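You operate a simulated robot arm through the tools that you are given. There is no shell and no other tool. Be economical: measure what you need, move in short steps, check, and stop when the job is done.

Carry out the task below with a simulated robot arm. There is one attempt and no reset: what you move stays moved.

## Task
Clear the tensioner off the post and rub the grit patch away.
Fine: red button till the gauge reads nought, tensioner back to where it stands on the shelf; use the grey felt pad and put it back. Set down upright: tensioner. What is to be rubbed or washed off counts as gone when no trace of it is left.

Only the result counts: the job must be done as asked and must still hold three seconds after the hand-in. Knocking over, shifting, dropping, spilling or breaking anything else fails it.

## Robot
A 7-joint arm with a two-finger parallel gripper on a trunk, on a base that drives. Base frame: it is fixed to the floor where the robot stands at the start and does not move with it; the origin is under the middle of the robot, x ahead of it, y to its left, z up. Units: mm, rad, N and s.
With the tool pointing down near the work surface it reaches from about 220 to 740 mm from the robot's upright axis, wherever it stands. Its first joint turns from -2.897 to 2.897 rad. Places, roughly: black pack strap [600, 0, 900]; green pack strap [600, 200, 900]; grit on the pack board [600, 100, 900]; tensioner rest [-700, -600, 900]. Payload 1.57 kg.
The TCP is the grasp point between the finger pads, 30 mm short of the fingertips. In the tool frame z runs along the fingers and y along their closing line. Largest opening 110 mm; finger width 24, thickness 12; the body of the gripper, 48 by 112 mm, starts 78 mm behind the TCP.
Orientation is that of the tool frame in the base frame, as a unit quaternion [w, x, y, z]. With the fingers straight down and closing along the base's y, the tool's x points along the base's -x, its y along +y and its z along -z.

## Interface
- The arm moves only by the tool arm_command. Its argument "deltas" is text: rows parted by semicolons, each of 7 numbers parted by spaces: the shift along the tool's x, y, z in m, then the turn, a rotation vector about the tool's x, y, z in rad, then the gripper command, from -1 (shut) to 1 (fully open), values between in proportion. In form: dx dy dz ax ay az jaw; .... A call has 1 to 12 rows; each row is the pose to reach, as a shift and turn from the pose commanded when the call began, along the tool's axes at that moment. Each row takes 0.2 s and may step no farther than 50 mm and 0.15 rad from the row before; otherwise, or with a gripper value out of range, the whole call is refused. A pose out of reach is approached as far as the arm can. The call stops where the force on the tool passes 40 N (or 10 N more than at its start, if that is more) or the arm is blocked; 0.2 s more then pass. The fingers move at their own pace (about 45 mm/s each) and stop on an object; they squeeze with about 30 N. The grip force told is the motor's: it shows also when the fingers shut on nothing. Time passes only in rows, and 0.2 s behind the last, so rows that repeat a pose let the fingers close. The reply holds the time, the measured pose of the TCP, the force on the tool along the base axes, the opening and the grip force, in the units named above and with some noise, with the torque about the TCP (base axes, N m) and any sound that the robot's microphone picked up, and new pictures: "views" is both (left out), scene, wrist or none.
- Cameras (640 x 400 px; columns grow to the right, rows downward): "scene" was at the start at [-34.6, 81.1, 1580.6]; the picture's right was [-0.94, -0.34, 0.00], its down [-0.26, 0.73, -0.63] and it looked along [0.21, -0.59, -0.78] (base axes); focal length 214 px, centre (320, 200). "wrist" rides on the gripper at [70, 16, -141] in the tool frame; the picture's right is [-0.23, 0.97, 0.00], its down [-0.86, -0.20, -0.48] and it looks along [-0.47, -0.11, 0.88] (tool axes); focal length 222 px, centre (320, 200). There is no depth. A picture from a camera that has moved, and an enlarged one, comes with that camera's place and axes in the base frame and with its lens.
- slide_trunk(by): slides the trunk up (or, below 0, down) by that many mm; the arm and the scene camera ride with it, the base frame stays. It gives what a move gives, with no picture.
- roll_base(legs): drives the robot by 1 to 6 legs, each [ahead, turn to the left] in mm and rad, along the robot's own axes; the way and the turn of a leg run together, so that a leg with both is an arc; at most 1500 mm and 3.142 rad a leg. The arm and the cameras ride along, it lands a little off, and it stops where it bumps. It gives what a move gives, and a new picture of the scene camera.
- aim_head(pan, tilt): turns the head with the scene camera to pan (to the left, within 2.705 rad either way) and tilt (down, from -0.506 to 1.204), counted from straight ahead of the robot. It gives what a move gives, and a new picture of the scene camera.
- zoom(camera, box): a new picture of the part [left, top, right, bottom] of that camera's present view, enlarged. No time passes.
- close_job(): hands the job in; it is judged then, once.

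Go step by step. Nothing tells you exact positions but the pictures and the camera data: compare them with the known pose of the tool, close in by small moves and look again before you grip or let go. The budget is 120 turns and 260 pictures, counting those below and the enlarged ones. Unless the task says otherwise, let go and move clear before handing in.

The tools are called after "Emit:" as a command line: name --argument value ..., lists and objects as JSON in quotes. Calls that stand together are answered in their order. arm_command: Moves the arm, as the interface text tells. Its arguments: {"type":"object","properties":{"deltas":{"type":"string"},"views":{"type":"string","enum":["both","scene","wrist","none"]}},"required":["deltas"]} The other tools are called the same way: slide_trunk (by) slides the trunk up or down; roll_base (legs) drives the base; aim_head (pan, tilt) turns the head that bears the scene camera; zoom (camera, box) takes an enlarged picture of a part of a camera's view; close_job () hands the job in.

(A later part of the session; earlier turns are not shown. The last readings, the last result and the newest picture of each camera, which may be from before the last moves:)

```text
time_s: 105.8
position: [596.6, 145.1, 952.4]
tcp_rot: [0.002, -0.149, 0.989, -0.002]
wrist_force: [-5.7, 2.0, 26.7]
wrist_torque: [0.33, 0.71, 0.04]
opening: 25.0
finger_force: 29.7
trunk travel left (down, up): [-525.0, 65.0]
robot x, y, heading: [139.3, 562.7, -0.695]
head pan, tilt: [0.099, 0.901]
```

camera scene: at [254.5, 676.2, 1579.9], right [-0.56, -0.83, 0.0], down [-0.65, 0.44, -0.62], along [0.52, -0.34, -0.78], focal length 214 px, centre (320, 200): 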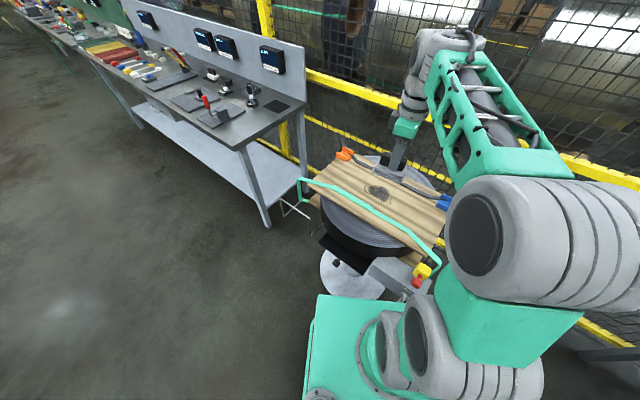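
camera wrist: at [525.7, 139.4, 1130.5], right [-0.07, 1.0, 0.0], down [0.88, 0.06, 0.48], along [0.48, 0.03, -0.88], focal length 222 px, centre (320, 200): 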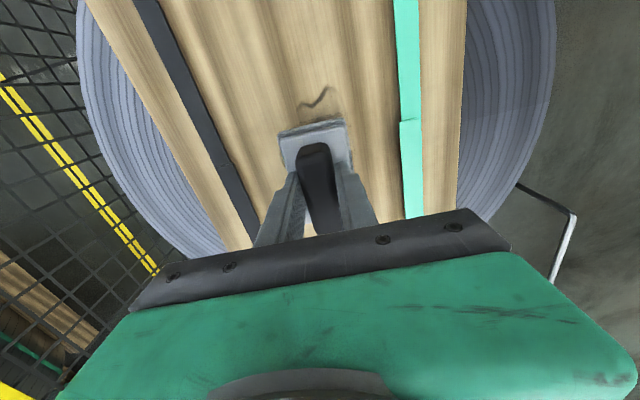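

Contact at TCP z≈952. I ease to a light press (~12 N) and start rubbing in passes.

Emit:
arm_command --deltas "0 0 -0.003 0 0 0 -1; 0.045 0 -0.003 0 0 0 -1; 0.055 0.03 -0.003 0 0 0 -1; 0.01 0.03 -0.003 0 0 0 -1; -0.035 0.03 -0.003 0 0 0 -1; -0.055 0.01 -0.003 0 0 0 -1; -0.055 -0.03 -0.003 0 0 0 -1; -0.01 -0.03 -0.003 0 0 0 -1; 0.035 -0.03 -0.003 0 0 0 -1; 0.055 0 -0.003 0 0 0 -1; 0.01 0 -0.003 0 0 0 -1; -0.035 0 -0.003 0 0 0 -1" --views "wrist"

Emit:
zoom --camera "scene" --box '[290, 130, 450, 270]'

```text
time_s: 108.4
position: [628.5, 157.5, 950.9]
tcp_rot: [0.0, -0.15, 0.989, 0.0]
wrist_force: [-4.1, -1.4, 11.3]
wrist_torque: [-0.07, 0.36, -0.26]
opening: 25.3
finger_force: 30.1
trunk travel left (down, up): [-525.0, 65.0]
robot x, y, heading: [142.3, 558.9, -0.692]
head pan, tilt: [0.099, 0.901]
camera wrist: at [557.4, 151.0, 1093.0], right [-0.07, 1.0, 0.0], down [0.88, 0.06, 0.48], along [0.48, 0.04, -0.88], focal length 222 px, centre (320, 200)
```

wrist: 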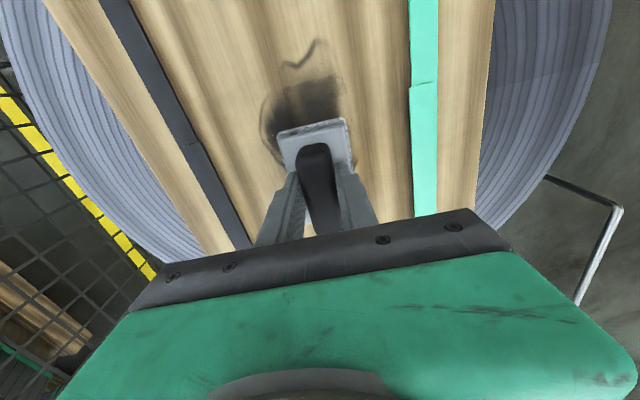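

```text
2.86 times, centred on (370, 200) of scene
camera zoom: at [252.8, 677.0, 1580.0], right [-0.56, -0.83, 0.0], down [-0.65, 0.44, -0.62], along [0.52, -0.35, -0.78], focal length 613 px, centre (177, 200)
```

zoom: 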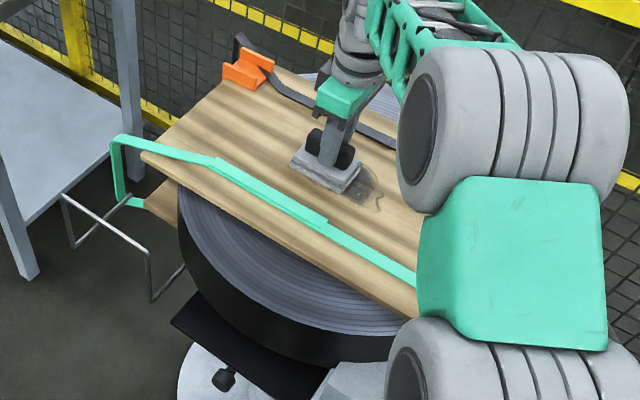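

Grit is coming off. More passes.

Emit:
arm_command --deltas "0.045 0 0 0 0 0 -1; 0.09 -0.01 0 0 0 0 -1; 0.09 0.035 0 0 0 0 -1; 0.045 0.035 0 0 0 0 -1; 0 0.035 0 0 0 0 -1; -0.03 0.015 0 0 0 0 -1; -0.03 -0.025 0 0 0 0 -1; 0.015 -0.035 0 0 0 0 -1; 0.06 -0.035 0 0 0 0 -1; 0.095 -0.01 0 0 0 0 -1; 0.05 0.01 0 0 0 0 -1; 0.005 0.01 0 0 0 0 -1" --views "none"

Emit:
arm_command --deltas "0.045 -0.01 0 0 0 0 -1; 0.09 -0.02 0 0 0 0 -1; 0.09 0.025 0 0 0 0 -1; 0.045 0.015 0 0 0 0 -1; 0 0.015 0 0 0 0 -1; -0.03 -0.005 0 0 0 0 -1; 0.015 -0.025 0 0 0 0 -1; 0.06 -0.03 0 0 0 0 -1; 0.095 -0.01 0 0 0 0 -1; 0.05 0.0 0 0 0 0 -1; 0.005 0 0 0 0 0 -1; -0.04 0 0 0 0 0 -1" --views "wrist"

Emit:
zoom --camera "scene" --box '[320, 150, 416, 210]'

```text
time_s: 111.0
position: [620.9, 165.0, 950.9]
tcp_rot: [0.0, -0.15, 0.989, 0.0]
wrist_force: [-7.7, -4.1, 15.4]
wrist_torque: [-0.17, 0.35, -0.17]
opening: 25.4
finger_force: 29.8
trunk travel left (down, up): [-525.0, 65.0]
robot x, y, heading: [145.8, 565.7, -0.689]
head pan, tilt: [0.099, 0.901]
```

```text
time_s: 113.6
position: [660.9, 177.6, 951.1]
tcp_rot: [-0.001, -0.15, 0.989, 0.0]
wrist_force: [-1.5, 0.7, 9.0]
wrist_torque: [-0.03, 0.26, -0.14]
opening: 25.2
finger_force: 30.0
trunk travel left (down, up): [-525.0, 65.0]
robot x, y, heading: [135.7, 563.6, -0.684]
head pan, tilt: [0.099, 0.901]
camera wrist: at [588.1, 171.4, 1092.4], right [-0.07, 1.0, 0.0], down [0.88, 0.06, 0.48], along [0.48, 0.04, -0.88], focal length 222 px, centre (320, 200)
```

wrist: 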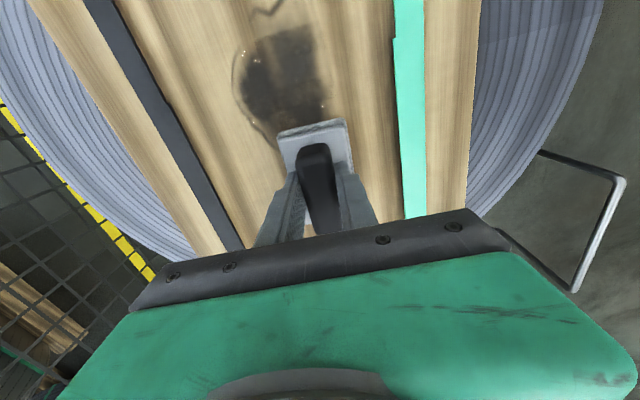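

```text
6.67 times, centred on (368, 180) of scene
camera zoom: at [252.9, 677.2, 1579.9], right [-0.55, -0.83, 0.0], down [-0.65, 0.43, -0.62], along [0.52, -0.35, -0.78], focal length 1430 px, centre (0, 333)
```

zoom: 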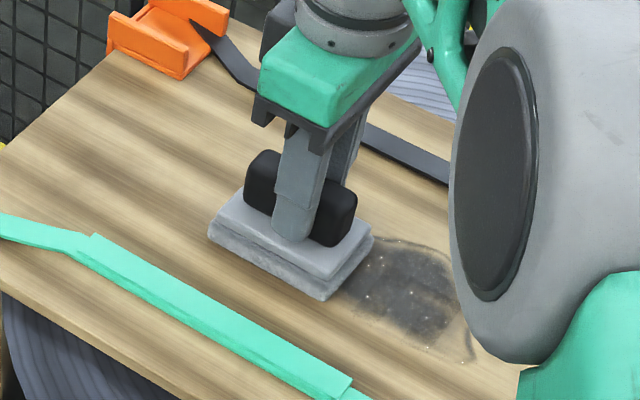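

Emit:
zoom --camera "wrist" --box '[200, 0, 400, 125]'

```text
3.20 times, centred on (300, 62) of wrist
camera zoom: at [588.1, 171.4, 1092.4], right [-0.07, 1.0, 0.0], down [0.88, 0.06, 0.48], along [0.48, 0.04, -0.88], focal length 711 px, centre (384, 640)
```

zoom: 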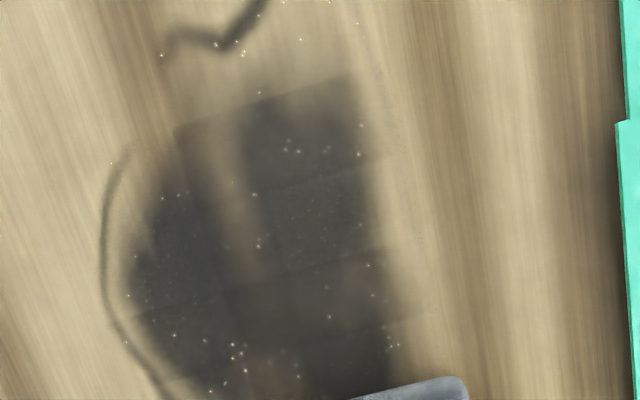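

The patch shows cells fading unevenly; I press a bit harder and rub lane by lane.

Emit:
arm_command --deltas "0.02 -0.042 0.002 0 0 0 -1; 0.068 -0.042 0.002 0 0 0 -1; 0.115 -0.042 0.002 0 0 0 -1; 0.068 -0.042 0.002 0 0 0 -1; 0.02 -0.042 0.002 0 0 0 -1; 0.068 -0.042 0.002 0 0 0 -1; 0.115 -0.042 0.002 0 0 0 -1; 0.115 -0.012 0.002 0 0 0 -1; 0.068 -0.012 0.002 0 0 0 -1; 0.02 -0.012 0.002 0 0 0 -1; 0.068 -0.012 0.002 0 0 0 -1; 0.115 -0.012 0.002 0 0 0 -1" --views "none"

Emit:
arm_command --deltas "0 0.03 0 0 0 0 -1; -0.047 0.03 0 0 0 0 -1; -0.094 0.03 0 0 0 0 -1; -0.047 0.03 0 0 0 0 -1; 0 0.03 0 0 0 0 -1; -0.047 0.03 0 0 0 0 -1; -0.094 0.03 0 0 0 0 -1; -0.094 0 0 0 0 0 -1; -0.047 0 0 0 0 0 -1; 0 0 0 0 0 0 -1; -0.047 0 0 0 0 0 -1; -0.094 0 0 0 0 0 -1" --views "none"

Emit:
zoom --camera "wrist" --box '[200, 0, 400, 125]'

```text
time_s: 115.6
position: [589.0, 141.5, 949.4]
tcp_rot: [0.001, -0.147, 0.989, -0.002]
wrist_force: [8.6, 6.2, 13.0]
wrist_torque: [0.83, -0.54, -0.23]
opening: 25.3
finger_force: 29.7
trunk travel left (down, up): [-525.0, 65.0]
robot x, y, heading: [136.9, 563.4, -0.694]
head pan, tilt: [0.099, 0.901]
stopped in row 10: the force on the tool passed its limit (the readings are from after the stop); the commanded pose is now the measured one
```

```text
time_s: 118.2
position: [675.9, 169.9, 949.4]
tcp_rot: [-0.001, -0.145, 0.989, 0.0]
wrist_force: [-12.7, -6.4, 22.0]
wrist_torque: [-0.34, 0.63, -0.13]
opening: 24.9
finger_force: 30.0
trunk travel left (down, up): [-525.0, 65.0]
robot x, y, heading: [142.3, 562.4, -0.693]
head pan, tilt: [0.099, 0.901]
```

```text
3.20 times, centred on (300, 62) of wrist
camera zoom: at [605.0, 163.3, 1091.5], right [-0.06, 1.0, 0.0], down [0.88, 0.05, 0.48], along [0.47, 0.03, -0.88], focal length 711 px, centre (384, 640)
```

zoom: 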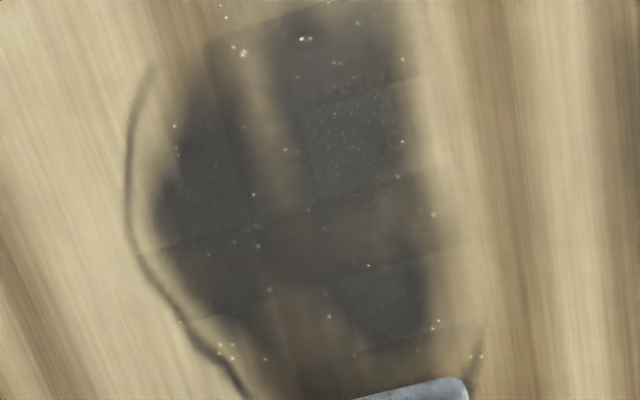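

Little visible change, so I test slower strokes along the middle lane and compare from the same pose.

Emit:
arm_command --deltas "0.02 0 0 0 0 0 -1; 0.04 0 0 0 0 0 -1; 0.06 0 0 0 0 0 -1; 0.08 0 0 0 0 0 -1; 0.1 0 0 0 0 0 -1; 0.12 0 0 0 0 0 -1; 0.1 0 0 0 0 0 -1; 0.08 0 0 0 0 0 -1; 0.06 0 0 0 0 0 -1; 0.04 0 0 0 0 0 -1; 0.02 0 0 0 0 0 -1; 0 0 0 0 0 0 -1" --views "none"

Emit:
zoom --camera "wrist" --box '[200, 0, 400, 125]'

```text
time_s: 119.9
position: [586.2, 138.6, 949.1]
tcp_rot: [-0.003, -0.14, 0.99, -0.001]
wrist_force: [6.0, 4.1, 9.3]
wrist_torque: [0.42, -0.19, -0.24]
opening: 25.4
finger_force: 29.8
trunk travel left (down, up): [-525.0, 65.0]
robot x, y, heading: [138.6, 561.3, -0.705]
head pan, tilt: [0.099, 0.901]
stopped in row 8: the force on the tool passed its limit (the readings are from after the stop); the commanded pose is now the measured one
```

```text
3.20 times, centred on (300, 62) of wrist
camera zoom: at [515.5, 134.5, 1091.4], right [-0.05, 1.0, 0.0], down [0.88, 0.05, 0.47], along [0.47, 0.02, -0.88], focal length 711 px, centre (384, 640)
```

zoom: 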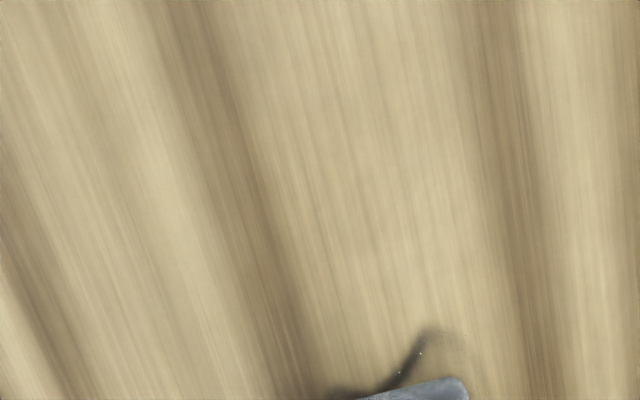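

I lift and move the pad past the patch to see the whole of it.

Emit:
arm_command --deltas "0 0 -0.02 0 0 0 -1; 0 0 -0.05 0 0 0 -1; -0.045 0 -0.06 0 0 0 -1; -0.09 0 -0.06 0 0 0 -1; -0.12 0 -0.06 0 0 0 -1; -0.12 0 -0.06 0 0 0 -1" --views "none"

Emit:
zoom --camera "wrist" --box '[200, 0, 400, 125]'

Emit:
zoom --camera "scene" --box '[340, 160, 420, 210]'

```text
time_s: 121.3
position: [699.3, 169.8, 1005.9]
tcp_rot: [-0.005, -0.139, 0.99, 0.002]
wrist_force: [0.3, -0.4, 0.0]
wrist_torque: [0.01, 0.01, -0.02]
opening: 25.4
finger_force: 30.1
trunk travel left (down, up): [-525.0, 65.0]
robot x, y, heading: [141.3, 561.9, -0.704]
head pan, tilt: [0.099, 0.901]
```

```text
3.20 times, centred on (300, 62) of wrist
camera zoom: at [629.7, 165.7, 1148.6], right [-0.05, 1.0, 0.0], down [0.88, 0.04, 0.47], along [0.47, 0.03, -0.88], focal length 711 px, centre (384, 640)
```

zoom: 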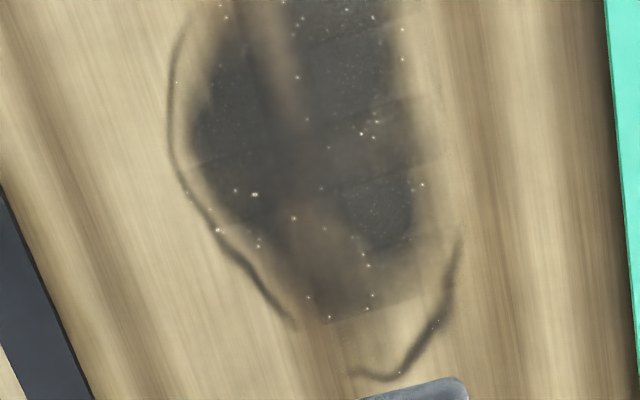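

```text
8.00 times, centred on (380, 185) of scene
camera zoom: at [255.9, 675.1, 1579.8], right [-0.57, -0.82, 0.0], down [-0.65, 0.45, -0.62], along [0.51, -0.35, -0.78], focal length 1716 px, centre (-160, 320)
```

zoom: 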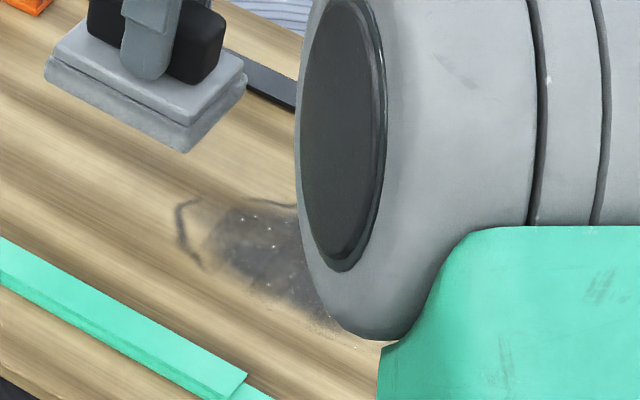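

I level the tool, then rub the middle lane repeatedly at moderate pressure and compare again.

Emit:
arm_command --deltas "0.04 0.007 0.02 0.0054 -0.0094 -0.02 -1; 0.085 0.007 0.04 0.0054 -0.0094 -0.02 -1; 0.105 0.007 0.053 0.0054 -0.0094 -0.02 -1; 0.105 0.007 0.0565 0.0054 -0.0094 -0.02 -1; 0.075 0.007 0.0565 0.0054 -0.0094 -0.02 -1; 0.105 0.007 0.0565 0.0054 -0.0094 -0.02 -1; 0.135 0.007 0.0565 0.0054 -0.0094 -0.02 -1; 0.105 0.007 0.0565 0.0054 -0.0094 -0.02 -1; 0.075 0.007 0.0565 0.0054 -0.0094 -0.02 -1; 0.105 0.007 0.0565 0.0054 -0.0094 -0.02 -1; 0.135 0.007 0.0565 0.0054 -0.0094 -0.02 -1; 0.105 0.007 0.0565 0.0054 -0.0094 -0.02 -1" --views "none"

Emit:
arm_command --deltas "-0.03 0 0 0 0 0 -1; 0 0 0 0 0 0 -1; 0.03 0 0 0 0 0 -1; 0 0 0 0 0 0 -1; -0.03 0 0 0 0 0 -1; 0 0 0 0 0 0 -1; 0.03 0 0 0 0 0 -1; 0 0 0 0 0 0 -1; -0.03 0 0 0 0 0 -1; 0 0 0 0 0 0 -1; 0.03 0 0 0 0 0 -1; 0 0 0 0 0 0 -1" --views "none"

Emit:
arm_command --deltas "0 0 -0.02 0 0 0 -1; -0.02 0 -0.05 0 0 0 -1; -0.06 0 -0.0565 0 0 0 -1; -0.105 0 -0.0565 0 0 0 -1; -0.105 0 -0.0565 0 0 0 -1" --views "none"

Emit:
zoom --camera "wrist" --box '[200, 0, 400, 125]'

```text
time_s: 123.9
position: [597.7, 148.4, 950.8]
tcp_rot: [0.0, -0.148, 0.989, -0.001]
wrist_force: [0.8, 0.6, -1.7]
wrist_torque: [0.03, 0.0, 0.01]
opening: 25.1
finger_force: 30.3
trunk travel left (down, up): [-525.0, 65.0]
robot x, y, heading: [137.9, 563.3, -0.7]
head pan, tilt: [0.099, 0.901]
```

```text
time_s: 126.5
position: [597.3, 148.9, 949.9]
tcp_rot: [-0.001, -0.148, 0.989, 0.0]
wrist_force: [-0.6, -0.1, -0.6]
wrist_torque: [0.02, 0.02, 0.0]
opening: 24.9
finger_force: 29.6
trunk travel left (down, up): [-525.0, 65.0]
robot x, y, heading: [141.8, 562.3, -0.7]
head pan, tilt: [0.099, 0.901]
```

```text
time_s: 127.7
position: [697.6, 180.0, 1008.4]
tcp_rot: [0.0, -0.149, 0.989, 0.0]
wrist_force: [0.4, -0.2, -0.8]
wrist_torque: [0.0, 0.01, 0.0]
opening: 24.9
finger_force: 30.2
trunk travel left (down, up): [-525.0, 65.0]
robot x, y, heading: [137.7, 565.7, -0.702]
head pan, tilt: [0.099, 0.901]
```

```text
3.20 times, centred on (300, 62) of wrist
camera zoom: at [626.5, 173.1, 1149.1], right [-0.07, 1.0, 0.0], down [0.88, 0.06, 0.48], along [0.48, 0.03, -0.88], focal length 711 px, centre (384, 640)
```

zoom: 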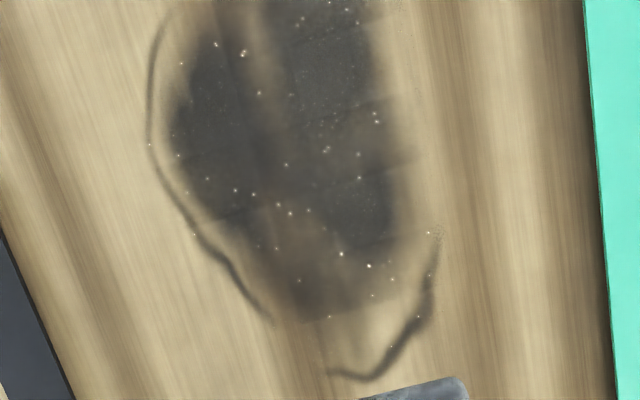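

The pad had slipped up slightly in the grip, so those strokes did not touch. I find contact again.

Emit:
arm_command --deltas "0.045 0 0.02 0 0 0 -1; 0.09 0 0.045 0 0 0 -1; 0.105 -0.003 0.0585 0 0 0 -1; 0.105 -0.003 0.06 0 0 0 -1; 0.105 -0.003 0.06 0 0 0 -1" --views "none"

Emit:
arm_command --deltas "0 0 0.0015 0 0 0 -1; 0 0 0.0015 0 0 0 -1" --views "none"

Emit:
arm_command --deltas "0 0 0.0015 0 0 0 -1; 0 0 0.0015 0 0 0 -1" --views "wrist"

Emit:
zoom --camera "scene" --box '[340, 150, 420, 200]'

```text
refused: row 2 steps farther than a row can; nothing moved
```

```text
time_s: 128.3
position: [697.4, 178.4, 1006.3]
tcp_rot: [0.0, -0.148, 0.989, 0.0]
wrist_force: [-0.2, -0.1, -1.3]
wrist_torque: [0.04, 0.0, 0.03]
opening: 25.3
finger_force: 29.6
trunk travel left (down, up): [-525.0, 65.0]
robot x, y, heading: [137.5, 564.1, -0.7]
head pan, tilt: [0.099, 0.901]
```

```text
time_s: 128.9
position: [697.9, 179.5, 1004.1]
tcp_rot: [0.001, -0.149, 0.989, 0.0]
wrist_force: [0.0, 0.7, -0.9]
wrist_torque: [0.01, 0.02, 0.01]
opening: 25.2
finger_force: 29.7
trunk travel left (down, up): [-525.0, 65.0]
robot x, y, heading: [142.6, 565.0, -0.702]
head pan, tilt: [0.099, 0.901]
camera wrist: at [626.2, 173.1, 1145.9], right [-0.07, 1.0, 0.0], down [0.88, 0.06, 0.48], along [0.48, 0.03, -0.88], focal length 222 px, centre (320, 200)
```

wrist: 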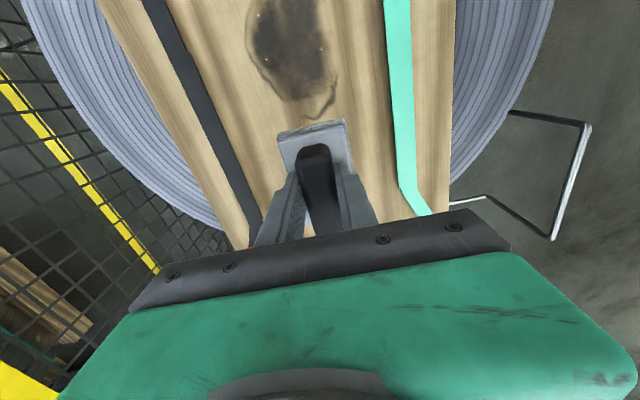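

```text
8.00 times, centred on (380, 175) of scene
camera zoom: at [255.8, 675.1, 1579.8], right [-0.57, -0.82, 0.0], down [-0.65, 0.45, -0.62], along [0.51, -0.35, -0.78], focal length 1716 px, centre (-160, 400)
```

zoom: 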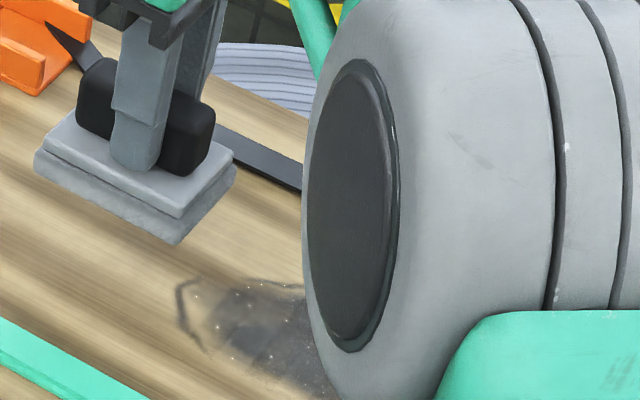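

Emit:
arm_command --deltas "0.04 0 0.02 0 0 0 -1; 0.08 -0.003 0.04 0 0 0 -1; 0.105 -0.003 0.053 0 0 0 -1; 0.105 -0.003 0.055 0 0 0 -1; 0.105 -0.003 0.057 0 0 0 -1" --views "none"

Emit:
arm_command --deltas "0 0 0.001 0 0 0 -1; 0 0 0.002 0 0 0 -1; 0 0 0.002 0 0 0 -1" --views "none"

```text
time_s: 130.1
position: [597.5, 144.5, 949.2]
tcp_rot: [0.002, -0.148, 0.989, -0.001]
wrist_force: [-0.9, -0.9, 11.6]
wrist_torque: [0.01, 0.59, 0.06]
opening: 25.2
finger_force: 30.0
trunk travel left (down, up): [-525.0, 65.0]
robot x, y, heading: [137.6, 563.9, -0.704]
head pan, tilt: [0.099, 0.901]
```

```text
time_s: 130.9
position: [598.0, 144.6, 949.8]
tcp_rot: [0.003, -0.149, 0.989, -0.003]
wrist_force: [0.0, -2.1, 31.6]
wrist_torque: [0.05, 0.74, -0.01]
opening: 25.3
finger_force: 30.1
trunk travel left (down, up): [-525.0, 65.0]
robot x, y, heading: [138.4, 562.4, -0.705]
head pan, tilt: [0.099, 0.901]
```

Torque shows the pad bears on its near end edge only, which explains the poor rubbing. I tilt the tool slightly to level it against the board and watch the torque.

Emit:
arm_command --deltas "0 0 -0.002 0 0 0 -1; 0 0 -0.002 0 0.02 0 -1; 0 0 -0.002 0 0.02 0 -1" --views "none"

Emit:
arm_command --deltas "0 0 0 0 0.02 0 -1; 0 0 0 0 0.02 0 -1" --views "none"

Emit:
arm_command --deltas "0 0 0 0 0.02 0 -1; 0 0 0 0 0.02 0 -1" --views "none"

```text
time_s: 131.7
position: [598.8, 145.1, 949.8]
tcp_rot: [-0.008, -0.149, 0.989, -0.003]
wrist_force: [4.7, -5.2, 27.6]
wrist_torque: [0.45, -1.12, -0.14]
opening: 25.5
finger_force: 30.0
trunk travel left (down, up): [-525.0, 65.0]
robot x, y, heading: [137.7, 564.3, -0.703]
head pan, tilt: [0.099, 0.901]
```

```text
time_s: 132.3
position: [598.1, 145.5, 949.7]
tcp_rot: [-0.019, -0.149, 0.989, -0.003]
wrist_force: [6.0, -6.6, 28.1]
wrist_torque: [0.18, -0.52, -0.08]
opening: 25.4
finger_force: 29.8
trunk travel left (down, up): [-525.0, 65.0]
robot x, y, heading: [138.5, 561.8, -0.705]
head pan, tilt: [0.099, 0.901]
```

```text
time_s: 132.9
position: [597.9, 145.8, 948.1]
tcp_rot: [-0.028, -0.149, 0.988, -0.005]
wrist_force: [6.2, -5.9, 26.4]
wrist_torque: [0.2, -0.61, -0.11]
opening: 25.6
finger_force: 30.0
trunk travel left (down, up): [-525.0, 65.0]
robot x, y, heading: [139.6, 565.8, -0.7]
head pan, tilt: [0.099, 0.901]
```

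Emit:
arm_command --deltas "0 0 -0.0005 0 -0.008 0 -1; 0 0 -0.001 0 -0.008 0 -1; 0 0 -0.001 0 -0.008 0 -1" --views "none"

```text
time_s: 133.7
position: [595.5, 145.5, 947.9]
tcp_rot: [-0.026, -0.149, 0.989, -0.004]
wrist_force: [3.8, -5.5, 20.2]
wrist_torque: [-0.35, 0.57, 0.21]
opening: 25.6
finger_force: 29.7
trunk travel left (down, up): [-525.0, 65.0]
robot x, y, heading: [139.9, 561.6, -0.703]
head pan, tilt: [0.099, 0.901]
```

Emit:
arm_command --deltas "0 0 0 0 0.004 0 -1; 0.03 0 0.0016 0 0.004 0 -1; 0 0 0 0 0.004 0 -1; -0.03 0 -0.0016 0 0.004 0 -1; 0 0 0 0 0.004 0 -1; 0.03 0 0.0016 0 0.004 0 -1; 0 0 0 0 0.004 0 -1; -0.03 0 -0.0016 0 0.004 0 -1; 0 0 0 0 0.004 0 -1; 0.03 0 0.0016 0 0.004 0 -1; 0 0 0 0 0.004 0 -1; -0.03 0 -0.0016 0 0.004 0 -1" --views "none"

Emit:
arm_command --deltas "-0.04 0 -0.0021 0 0 0 -1; -0.08 0 -0.0042 0 0 0 -1" --views "wrist"

Emit:
zoom --camera "wrist" --box '[200, 0, 400, 125]'

```text
time_s: 136.3
position: [626.6, 154.6, 948.8]
tcp_rot: [-0.027, -0.149, 0.988, -0.005]
wrist_force: [-2.7, -2.1, 6.0]
wrist_torque: [-0.06, 0.25, -0.13]
opening: 25.5
finger_force: 30.1
trunk travel left (down, up): [-525.0, 65.0]
robot x, y, heading: [137.5, 560.5, -0.7]
head pan, tilt: [0.099, 0.901]
```

```text
time_s: 136.9
position: [703.5, 178.4, 949.4]
tcp_rot: [-0.027, -0.149, 0.988, -0.003]
wrist_force: [0.7, -0.4, 3.2]
wrist_torque: [0.07, 0.01, -0.08]
opening: 25.5
finger_force: 30.1
trunk travel left (down, up): [-525.0, 65.0]
robot x, y, heading: [140.7, 563.4, -0.701]
head pan, tilt: [0.099, 0.901]
camera wrist: at [639.2, 174.7, 1093.4], right [-0.07, 1.0, -0.01], down [0.9, 0.07, 0.43], along [0.43, 0.02, -0.9], focal length 222 px, centre (320, 200)
```

wrist: 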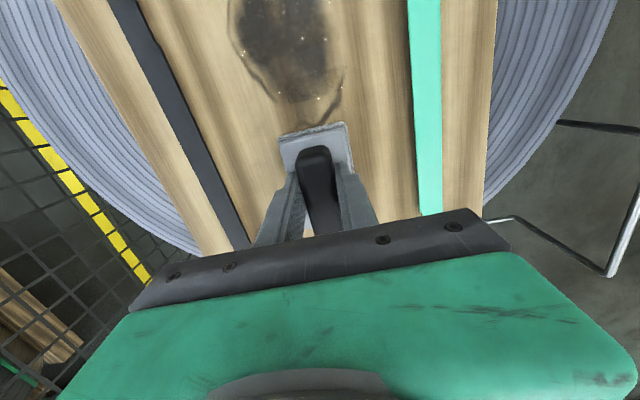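

```text
3.20 times, centred on (300, 62) of wrist
camera zoom: at [639.2, 174.7, 1093.4], right [-0.07, 1.0, -0.01], down [0.9, 0.07, 0.43], along [0.43, 0.02, -0.9], focal length 711 px, centre (384, 640)
```

zoom: 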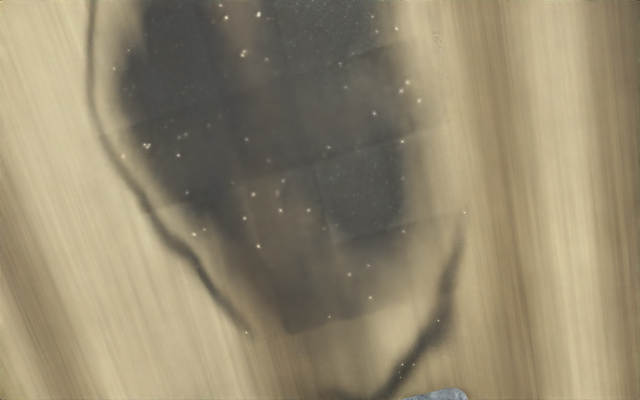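

No visible change yet. I lift up for an overview to compare with the first pictures.

Emit:
arm_command --deltas "0 0 -0.04 0 0 0 -1; 0 -0.03 -0.075 0 0 0 -1; 0.03 -0.06 -0.1 0 0 0 -1; 0.06 -0.09 -0.12 0 0 0 -1; 0.09 -0.1 -0.15 0 0 0 -1; 0.11 -0.1 -0.19 0 0 0 -1; 0.11 -0.1 -0.2 0 0 0 -1" --views "wrist"

Emit:
zoom --camera "wrist" --box '[280, 60, 480, 185]'

```text
time_s: 138.5
position: [624.4, 74.4, 1138.0]
tcp_rot: [-0.027, -0.148, 0.989, -0.004]
wrist_force: [0.8, -0.9, -0.6]
wrist_torque: [-0.01, 0.01, -0.01]
opening: 25.7
finger_force: 29.9
out of reach, approached as far as the arm can: row 2, 3, 4, 5, 6, 7
trunk travel left (down, up): [-525.0, 65.0]
robot x, y, heading: [136.4, 562.6, -0.703]
head pan, tilt: [0.099, 0.901]
camera wrist: at [560.6, 71.0, 1283.1], right [-0.07, 1.0, -0.01], down [0.9, 0.07, 0.43], along [0.43, 0.02, -0.9], focal length 222 px, centre (320, 200)
```

wrist: 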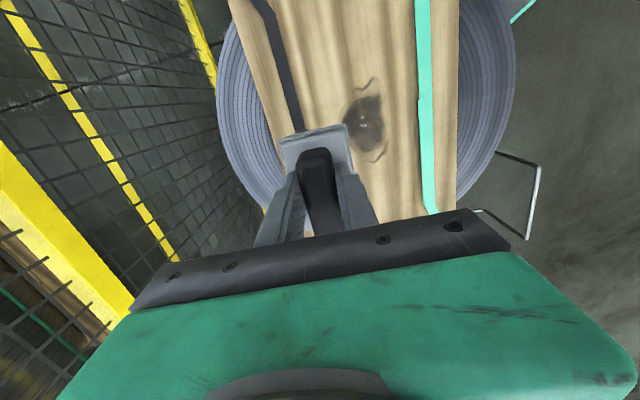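

```text
3.20 times, centred on (380, 122) of wrist
camera zoom: at [560.6, 71.0, 1283.1], right [-0.07, 1.0, -0.01], down [0.9, 0.07, 0.43], along [0.43, 0.02, -0.9], focal length 711 px, centre (128, 448)
```

zoom: 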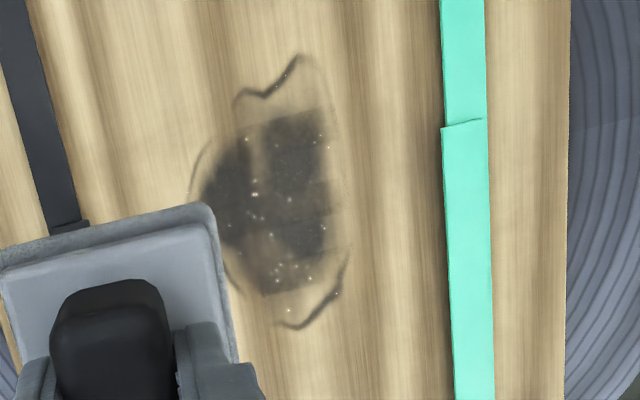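

I go back down and rub the middle heavily, then compare from the same viewpoint.

Emit:
arm_command --deltas "0 0.04 0.02 0 0 0 -1; 0 0.08 0.045 0 0 0 -1; -0.005 0.1 0.085 0 0 0 -1; -0.005 0.1 0.13 0 0 0 -1; -0.005 0.1 0.17 0 0 0 -1; -0.005 0.1 0.195 0 0 0 -1; -0.005 0.1 0.203 0 0 0 -1; -0.005 0.1 0.2055 0 0 0 -1; -0.005 0.1 0.2065 0 0 0 -1; -0.005 0.1 0.2065 0 0 0 -1" --views "none"

```text
time_s: 140.3
position: [658.6, 73.8, 950.2]
tcp_rot: [-0.055, -0.126, 0.989, -0.052]
wrist_force: [-8.9, -0.2, 16.3]
wrist_torque: [0.08, -0.05, 0.24]
opening: 25.7
finger_force: 30.0
out of reach, approached as far as the arm can: row 1, 2, 3, 4, 5, 6, 7, 8, 9
trunk travel left (down, up): [-525.0, 65.0]
robot x, y, heading: [139.0, 562.9, -0.698]
head pan, tilt: [0.099, 0.901]
stopped in row 9: the force on the tool passed its limit (the readings are from after the stop); the commanded pose is now the measured one
```

The command base was not what I assumed and the pad landed near the black strap. I lift at once and look.

Emit:
arm_command --deltas "0 0 -0.02 0 0 0 -1; 0 0 -0.05 0 0 0 -1; 0 0.03 -0.08 0 0 0 -1" --views "both"

Emit:
zoom --camera "scene" --box '[290, 130, 450, 230]'

```text
time_s: 141.2
position: [659.8, 113.8, 1022.2]
tcp_rot: [-0.056, -0.125, 0.989, -0.048]
wrist_force: [0.0, -0.8, -1.1]
wrist_torque: [0.01, 0.01, 0.0]
opening: 25.5
finger_force: 30.1
trunk travel left (down, up): [-525.0, 65.0]
robot x, y, heading: [138.4, 563.8, -0.702]
head pan, tilt: [0.099, 0.901]
camera scene: at [255.6, 675.5, 1579.7], right [-0.57, -0.82, 0.0], down [-0.65, 0.44, -0.62], along [0.51, -0.35, -0.78], focal length 214 px, centre (320, 200)
camera wrist: at [601.6, 126.6, 1169.4], right [-0.03, 0.99, -0.11], down [0.92, 0.07, 0.38], along [0.39, -0.09, -0.92], focal length 222 px, centre (320, 200)
```

scene: 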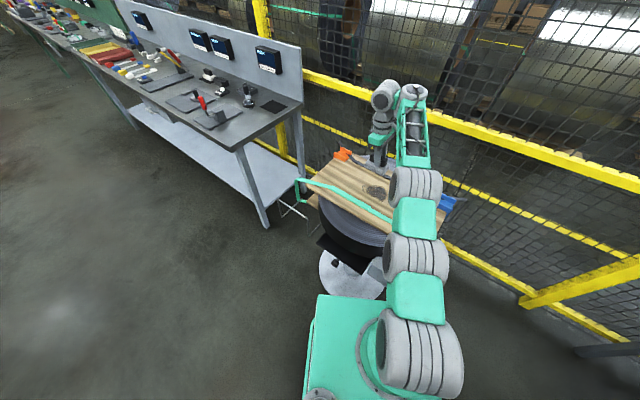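
wrist: 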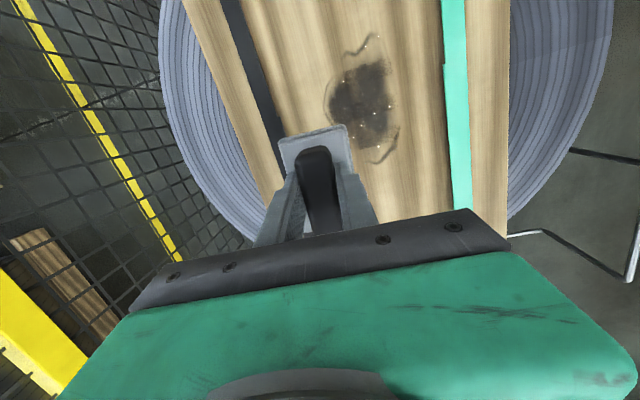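

```text
4.00 times, centred on (370, 180) of scene
camera zoom: at [255.6, 675.5, 1579.7], right [-0.57, -0.82, 0.0], down [-0.65, 0.44, -0.62], along [0.51, -0.35, -0.78], focal length 858 px, centre (120, 280)
```

zoom: 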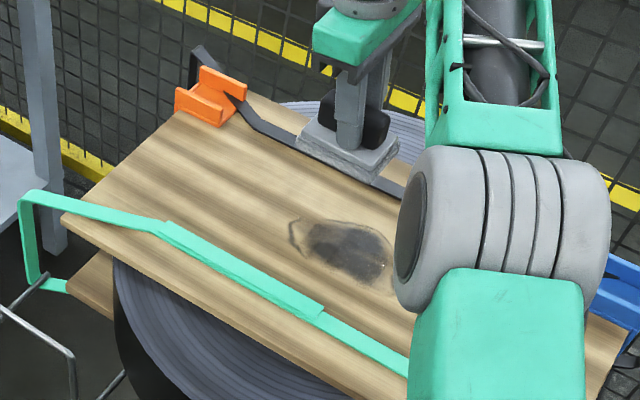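

Emit:
zoom --camera "wrist" --box '[300, 20, 428, 180]'

Emit:
roll_base --legs '[[70, 0]]'

```text
2.50 times, centred on (364, 100) of wrist
camera zoom: at [601.6, 126.6, 1169.4], right [-0.03, 0.99, -0.11], down [0.92, 0.07, 0.38], along [0.39, -0.09, -0.92], focal length 555 px, centre (210, 450)
```

zoom: 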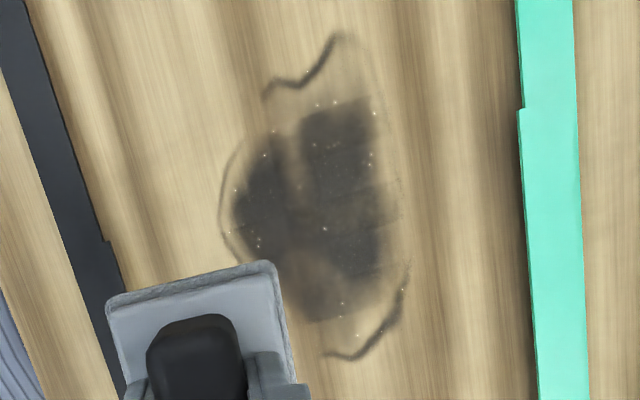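

```text
time_s: 142.2
position: [712.1, 66.4, 1020.8]
tcp_rot: [-0.056, -0.126, 0.989, -0.048]
wrist_force: [0.0, 0.3, -1.5]
wrist_torque: [0.02, 0.01, 0.0]
opening: 25.4
finger_force: 29.8
trunk travel left (down, up): [-525.0, 65.0]
robot x, y, heading: [191.4, 516.4, -0.698]
head pan, tilt: [0.099, 0.901]
camera scene: at [310.0, 629.1, 1579.8], right [-0.57, -0.82, 0.0], down [-0.65, 0.45, -0.62], along [0.51, -0.35, -0.78], focal length 214 px, centre (320, 200)
```

scene: 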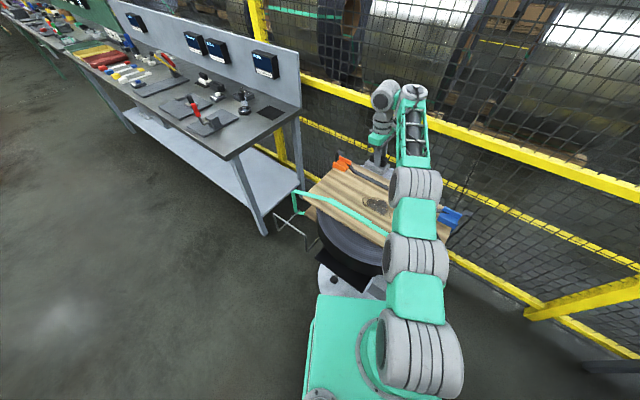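

I straighten the tool and return above the patch centre.

Emit:
arm_command --deltas "0.025 0.03 0 -0.03 -0.04 -0.015 -1; 0.05 0.06 0 -0.06 -0.08 -0.03 -1; 0.075 0.09 0 -0.081 -0.123 -0.047 -1; 0.0916 0.105 0 -0.081 -0.123 -0.047 -1; 0.0916 0.105 0 -0.081 -0.123 -0.047 -1" --views "wrist"

```text
time_s: 143.4
position: [666.1, 89.9, 1067.2]
tcp_rot: [-0.002, -0.149, 0.989, 0.003]
wrist_force: [-0.1, -0.5, -1.5]
wrist_torque: [-0.02, 0.05, 0.01]
opening: 25.4
finger_force: 30.0
out of reach, approached as far as the arm can: row 1, 2, 3, 4, 5
trunk travel left (down, up): [-525.0, 65.0]
robot x, y, heading: [189.5, 515.4, -0.708]
head pan, tilt: [0.099, 0.901]
camera wrist: at [595.4, 83.2, 1209.2], right [-0.07, 1.0, 0.01], down [0.88, 0.06, 0.47], along [0.47, 0.04, -0.88], focal length 222 px, centre (320, 200)
```

wrist: 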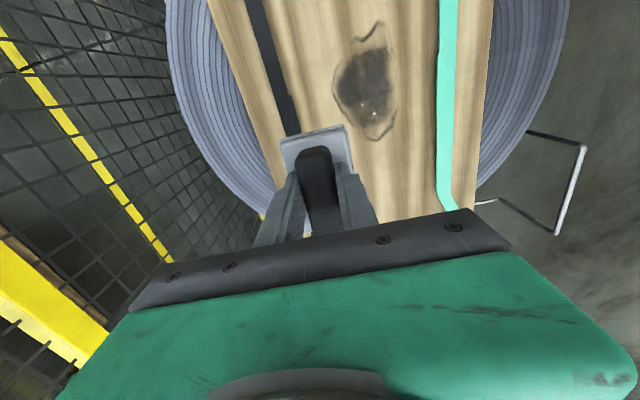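

Emit:
arm_command --deltas "0 0 0 0 0 0 -1; 0 0 0 0 0 0 -1; 0 0 0 0 0 0 -1" --views "scene"

```text
time_s: 144.2
position: [666.1, 89.1, 1066.9]
tcp_rot: [-0.003, -0.15, 0.989, 0.003]
wrist_force: [0.6, -0.8, -1.1]
wrist_torque: [0.01, 0.03, -0.02]
opening: 25.6
finger_force: 30.4
trunk travel left (down, up): [-525.0, 65.0]
robot x, y, heading: [193.0, 518.9, -0.699]
head pan, tilt: [0.099, 0.901]
camera scene: at [309.3, 629.6, 1579.8], right [-0.57, -0.82, 0.0], down [-0.65, 0.45, -0.62], along [0.51, -0.35, -0.78], focal length 214 px, centre (320, 200)
```

scene: 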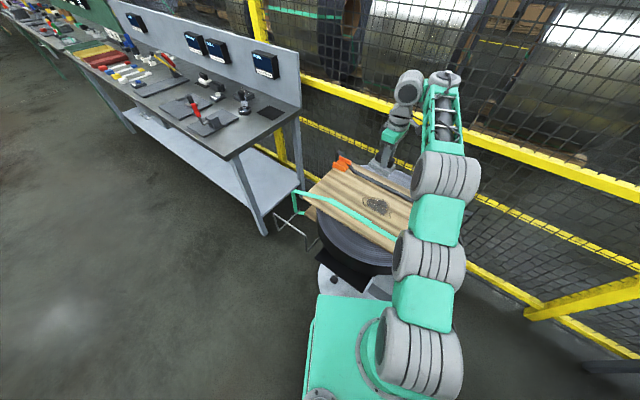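

Emit:
arm_command --deltas "0.013 0.02 0 0 0 0 -1; 0.026 0.04 0 0 0 0 -1; 0.038 0.057 0 0 0 0 -1; 0.0493 0.074 0 0 0 0 -1; 0.0493 0.074 0.02 0 0 0 -1; 0.0493 0.074 0.04 0 0 0 -1; 0.0493 0.074 0.06 0 0 0 -1; 0.0493 0.074 0.08 0 0 0 -1" --views "scene"

```text
time_s: 146.0
position: [663.2, 80.3, 1060.6]
tcp_rot: [-0.002, -0.15, 0.989, 0.003]
wrist_force: [0.4, 0.2, -0.7]
wrist_torque: [0.0, 0.01, 0.01]
opening: 25.4
finger_force: 30.1
out of reach, approached as far as the arm can: row 1, 2, 3, 4, 5, 6, 7, 8
trunk travel left (down, up): [-525.0, 65.0]
robot x, y, heading: [193.1, 518.4, -0.707]
head pan, tilt: [0.099, 0.901]
camera scene: at [309.0, 629.9, 1579.9], right [-0.57, -0.82, 0.0], down [-0.65, 0.44, -0.62], along [0.51, -0.35, -0.78], focal length 214 px, centre (320, 200)
```

scene: 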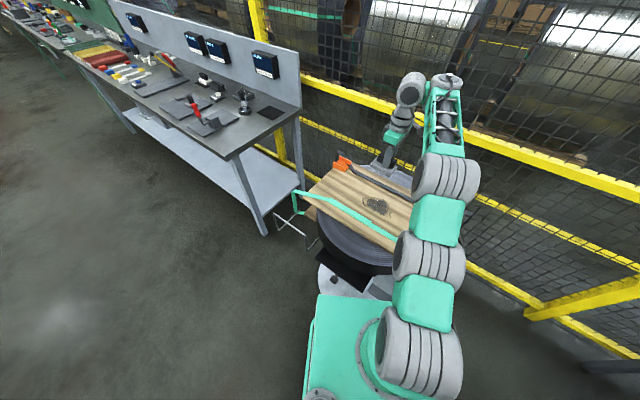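

The arm is stuck at some joint limit; I turn the wrist back toward its natural heading to free it.

Emit:
arm_command --deltas "0 0 -0.01 0 0 0.14 -1; 0 0 -0.02 0 0 0.28 -1; 0 0 -0.03 0 0 0.42 -1; 0 0 -0.03 0 0 0.56 -1; 0 0 -0.03 0 0 0.7 -1; 0 0 -0.03 0 0 0.7 -1" --views "scene"

```text
time_s: 147.4
position: [666.0, 80.6, 1091.8]
tcp_rot: [-0.002, 0.2, 0.98, 0.001]
wrist_force: [-0.6, 1.1, -0.9]
wrist_torque: [-0.04, -0.03, -0.01]
opening: 25.6
finger_force: 30.4
trunk travel left (down, up): [-525.0, 65.0]
robot x, y, heading: [193.3, 521.7, -0.702]
head pan, tilt: [0.099, 0.901]
camera scene: at [309.3, 629.6, 1579.8], right [-0.57, -0.82, 0.0], down [-0.65, 0.44, -0.62], along [0.51, -0.35, -0.78], focal length 214 px, centre (320, 200)
```

scene: 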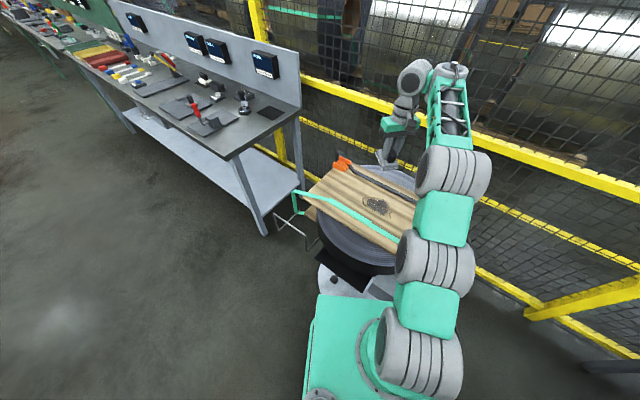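

Emit:
arm_command --deltas "0.022 0.008 0 0 0 0 -1; 0.044 0.016 0 0 0 0 -1; 0.067 0.025 0 0 0 0 -1; 0.089 0.034 0 0 0 0 -1; 0.089 0.034 0.04 0 0 0 -1; 0.089 0.034 0.08 0 0 0 -1; 0.089 0.034 0.11 0 0 0 -1" --views "both"

```text
time_s: 149.0
position: [672.7, 79.5, 1036.1]
tcp_rot: [-0.008, 0.199, 0.98, 0.005]
wrist_force: [-0.3, -0.9, -1.0]
wrist_torque: [0.06, 0.03, -0.03]
opening: 25.7
finger_force: 30.2
out of reach, approached as far as the arm can: row 2, 3, 4, 5, 6, 7
trunk travel left (down, up): [-525.0, 65.0]
robot x, y, heading: [189.7, 520.2, -0.702]
head pan, tilt: [0.099, 0.901]
camera scene: at [310.3, 628.5, 1579.9], right [-0.57, -0.82, 0.0], down [-0.65, 0.45, -0.62], along [0.51, -0.35, -0.78], focal length 214 px, centre (320, 200)
camera wrist: at [617.4, 118.8, 1178.6], right [0.59, 0.81, 0.0], down [0.72, -0.52, 0.46], along [0.37, -0.27, -0.89], focal length 222 px, centre (320, 200)
```

scene: 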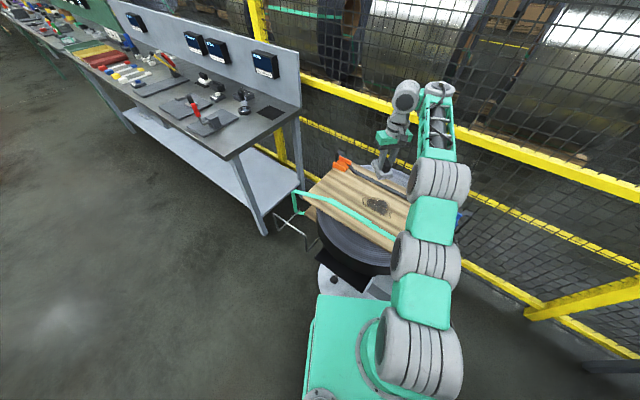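
wrist: 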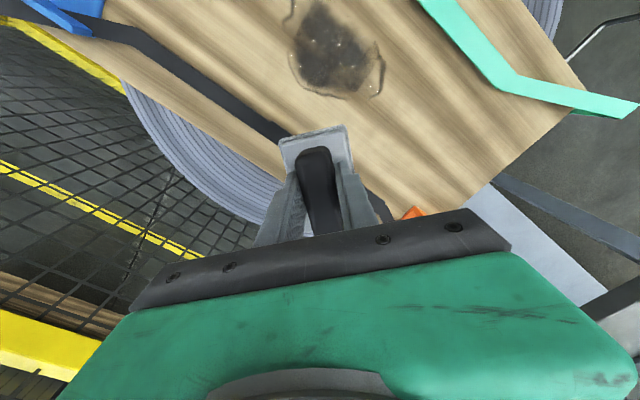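

The elbow has dropped into a bad posture. I raise the hand first, then draw back.

Emit:
arm_command --deltas "0 0 -0.045 0 0 0 -1; 0 0 -0.09 0 0 0 -1; 0 0 -0.135 0 0 0 -1; 0 0 -0.18 0 0 0 -1; 0.04 0 -0.2 0 0 0 -1; 0.08 0 -0.2 0 0 0 -1; 0.12 0 -0.2 0 0 0 -1; 0.16 0 -0.2 0 0 0 -1" --views "scene"

```text
time_s: 150.8
position: [524.8, 140.8, 1236.9]
tcp_rot: [-0.001, 0.197, 0.98, 0.0]
wrist_force: [-0.1, 0.0, -0.2]
wrist_torque: [-0.03, -0.01, 0.0]
opening: 25.3
finger_force: 30.0
trunk travel left (down, up): [-525.0, 65.0]
robot x, y, heading: [192.7, 514.7, -0.705]
head pan, tilt: [0.099, 0.901]
camera scene: at [308.5, 630.1, 1579.9], right [-0.57, -0.82, 0.0], down [-0.64, 0.44, -0.62], along [0.51, -0.35, -0.78], focal length 214 px, centre (320, 200)
```

scene: 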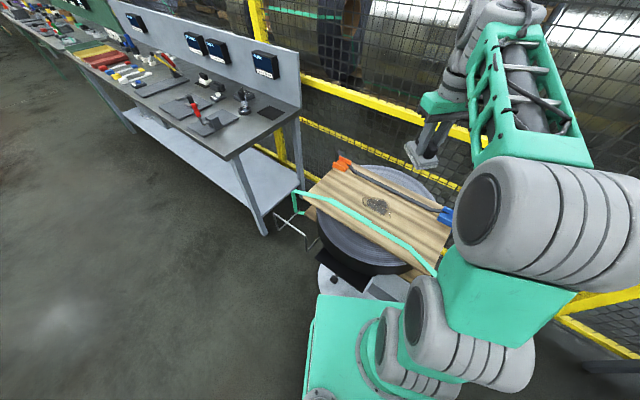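

Emit:
zoom --camera "scene" --box '[345, 185, 409, 225]'

Emit:
arm_command --deltas "0 0 0 0 0 -0.14 -1; -0.01 0 0 0 0 -0.28 -1; -0.03 0.01 0 0 0 -0.42 -1; -0.06 0.03 0.03 0 0 -0.56 -1; -0.064 0.034 0.07 0 0 -0.7 -1; -0.064 0.034 0.11 0 0 -0.7 -1; -0.064 0.034 0.15 0 0 -0.7 -1; -0.064 0.034 0.19 0 0 -0.7 -1; -0.064 0.034 0.23 0 0 -0.7 -1; -0.064 0.034 0.26 0 0 -0.7 -1" --views "wrist"

```text
10.00 times, centred on (377, 205) of scene
camera zoom: at [308.5, 630.1, 1579.9], right [-0.57, -0.82, 0.0], down [-0.64, 0.44, -0.62], along [0.51, -0.35, -0.78], focal length 2145 px, centre (-250, 150)
```

zoom: 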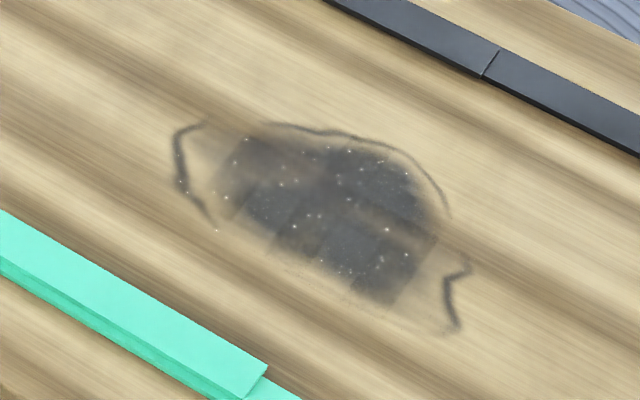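

```text
time_s: 153.0
position: [596.1, 147.4, 975.7]
tcp_rot: [0.0, -0.149, 0.989, 0.0]
wrist_force: [0.9, -0.9, -1.1]
wrist_torque: [-0.01, 0.0, -0.02]
opening: 25.4
finger_force: 29.8
trunk travel left (down, up): [-525.0, 65.0]
robot x, y, heading: [190.8, 516.8, -0.705]
head pan, tilt: [0.099, 0.901]
camera wrist: at [525.3, 142.0, 1117.1], right [-0.07, 1.0, 0.0], down [0.88, 0.06, 0.48], along [0.48, 0.04, -0.88], focal length 222 px, centre (320, 200)
```

wrist: 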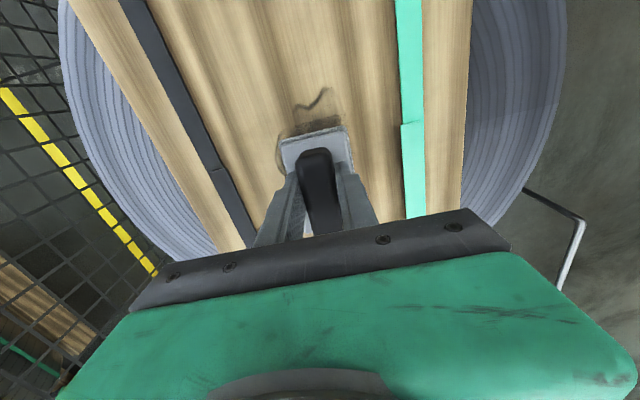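

In this view the patch shows square cells of differing strength, so it does fade cell by cell. I make contact again and press to seat the pad flat.

Emit:
arm_command --deltas "0 0 0.012 0 0 0 -1; 0 0 0.02 0 0 0 -1; 0 0 0.024 0 0 0 -1; 0 0 0.026 0 0 0 -1; 0 0 0.026 0 0 0 -1" --views "none"

Emit:
arm_command --deltas "0 0 0.001 0 0 0 -1; 0 0 0.001 0 0 0 -1" --views "none"

```text
time_s: 154.2
position: [595.6, 149.6, 952.3]
tcp_rot: [-0.001, -0.149, 0.989, 0.0]
wrist_force: [-0.3, 0.8, 8.8]
wrist_torque: [-0.06, 0.31, -0.05]
opening: 25.4
finger_force: 30.1
trunk travel left (down, up): [-525.0, 65.0]
robot x, y, heading: [189.4, 517.2, -0.706]
head pan, tilt: [0.099, 0.901]
```

```text
time_s: 154.8
position: [596.1, 147.3, 950.0]
tcp_rot: [0.0, -0.149, 0.989, -0.001]
wrist_force: [-0.5, -0.1, 21.1]
wrist_torque: [-0.06, 0.75, 0.0]
opening: 25.5
finger_force: 30.7
trunk travel left (down, up): [-525.0, 65.0]
robot x, y, heading: [196.3, 516.4, -0.703]
head pan, tilt: [0.099, 0.901]
```

Emit:
arm_command --deltas "0 0 0 0 0.004 0 -1; 0 0 0 0 0.004 0 -1" --views "none"

```text
time_s: 155.4
position: [596.1, 146.7, 950.7]
tcp_rot: [-0.001, -0.149, 0.989, -0.001]
wrist_force: [4.9, -1.9, 24.6]
wrist_torque: [-0.22, 0.54, 0.09]
opening: 25.2
finger_force: 30.4
trunk travel left (down, up): [-525.0, 65.0]
robot x, y, heading: [194.1, 517.6, -0.7]
head pan, tilt: [0.099, 0.901]
```

Emit:
arm_command --deltas "0 0 -0.0005 0 0.006 0 -1; 0 0 -0.0005 0 0.006 0 -1" --views "none"

```text
time_s: 156.0
position: [596.8, 147.2, 950.1]
tcp_rot: [-0.005, -0.15, 0.989, -0.001]
wrist_force: [8.6, -2.4, 23.6]
wrist_torque: [-0.33, 0.27, 0.14]
opening: 25.7
finger_force: 30.4
trunk travel left (down, up): [-525.0, 65.0]
robot x, y, heading: [194.1, 517.0, -0.702]
head pan, tilt: [0.099, 0.901]
```

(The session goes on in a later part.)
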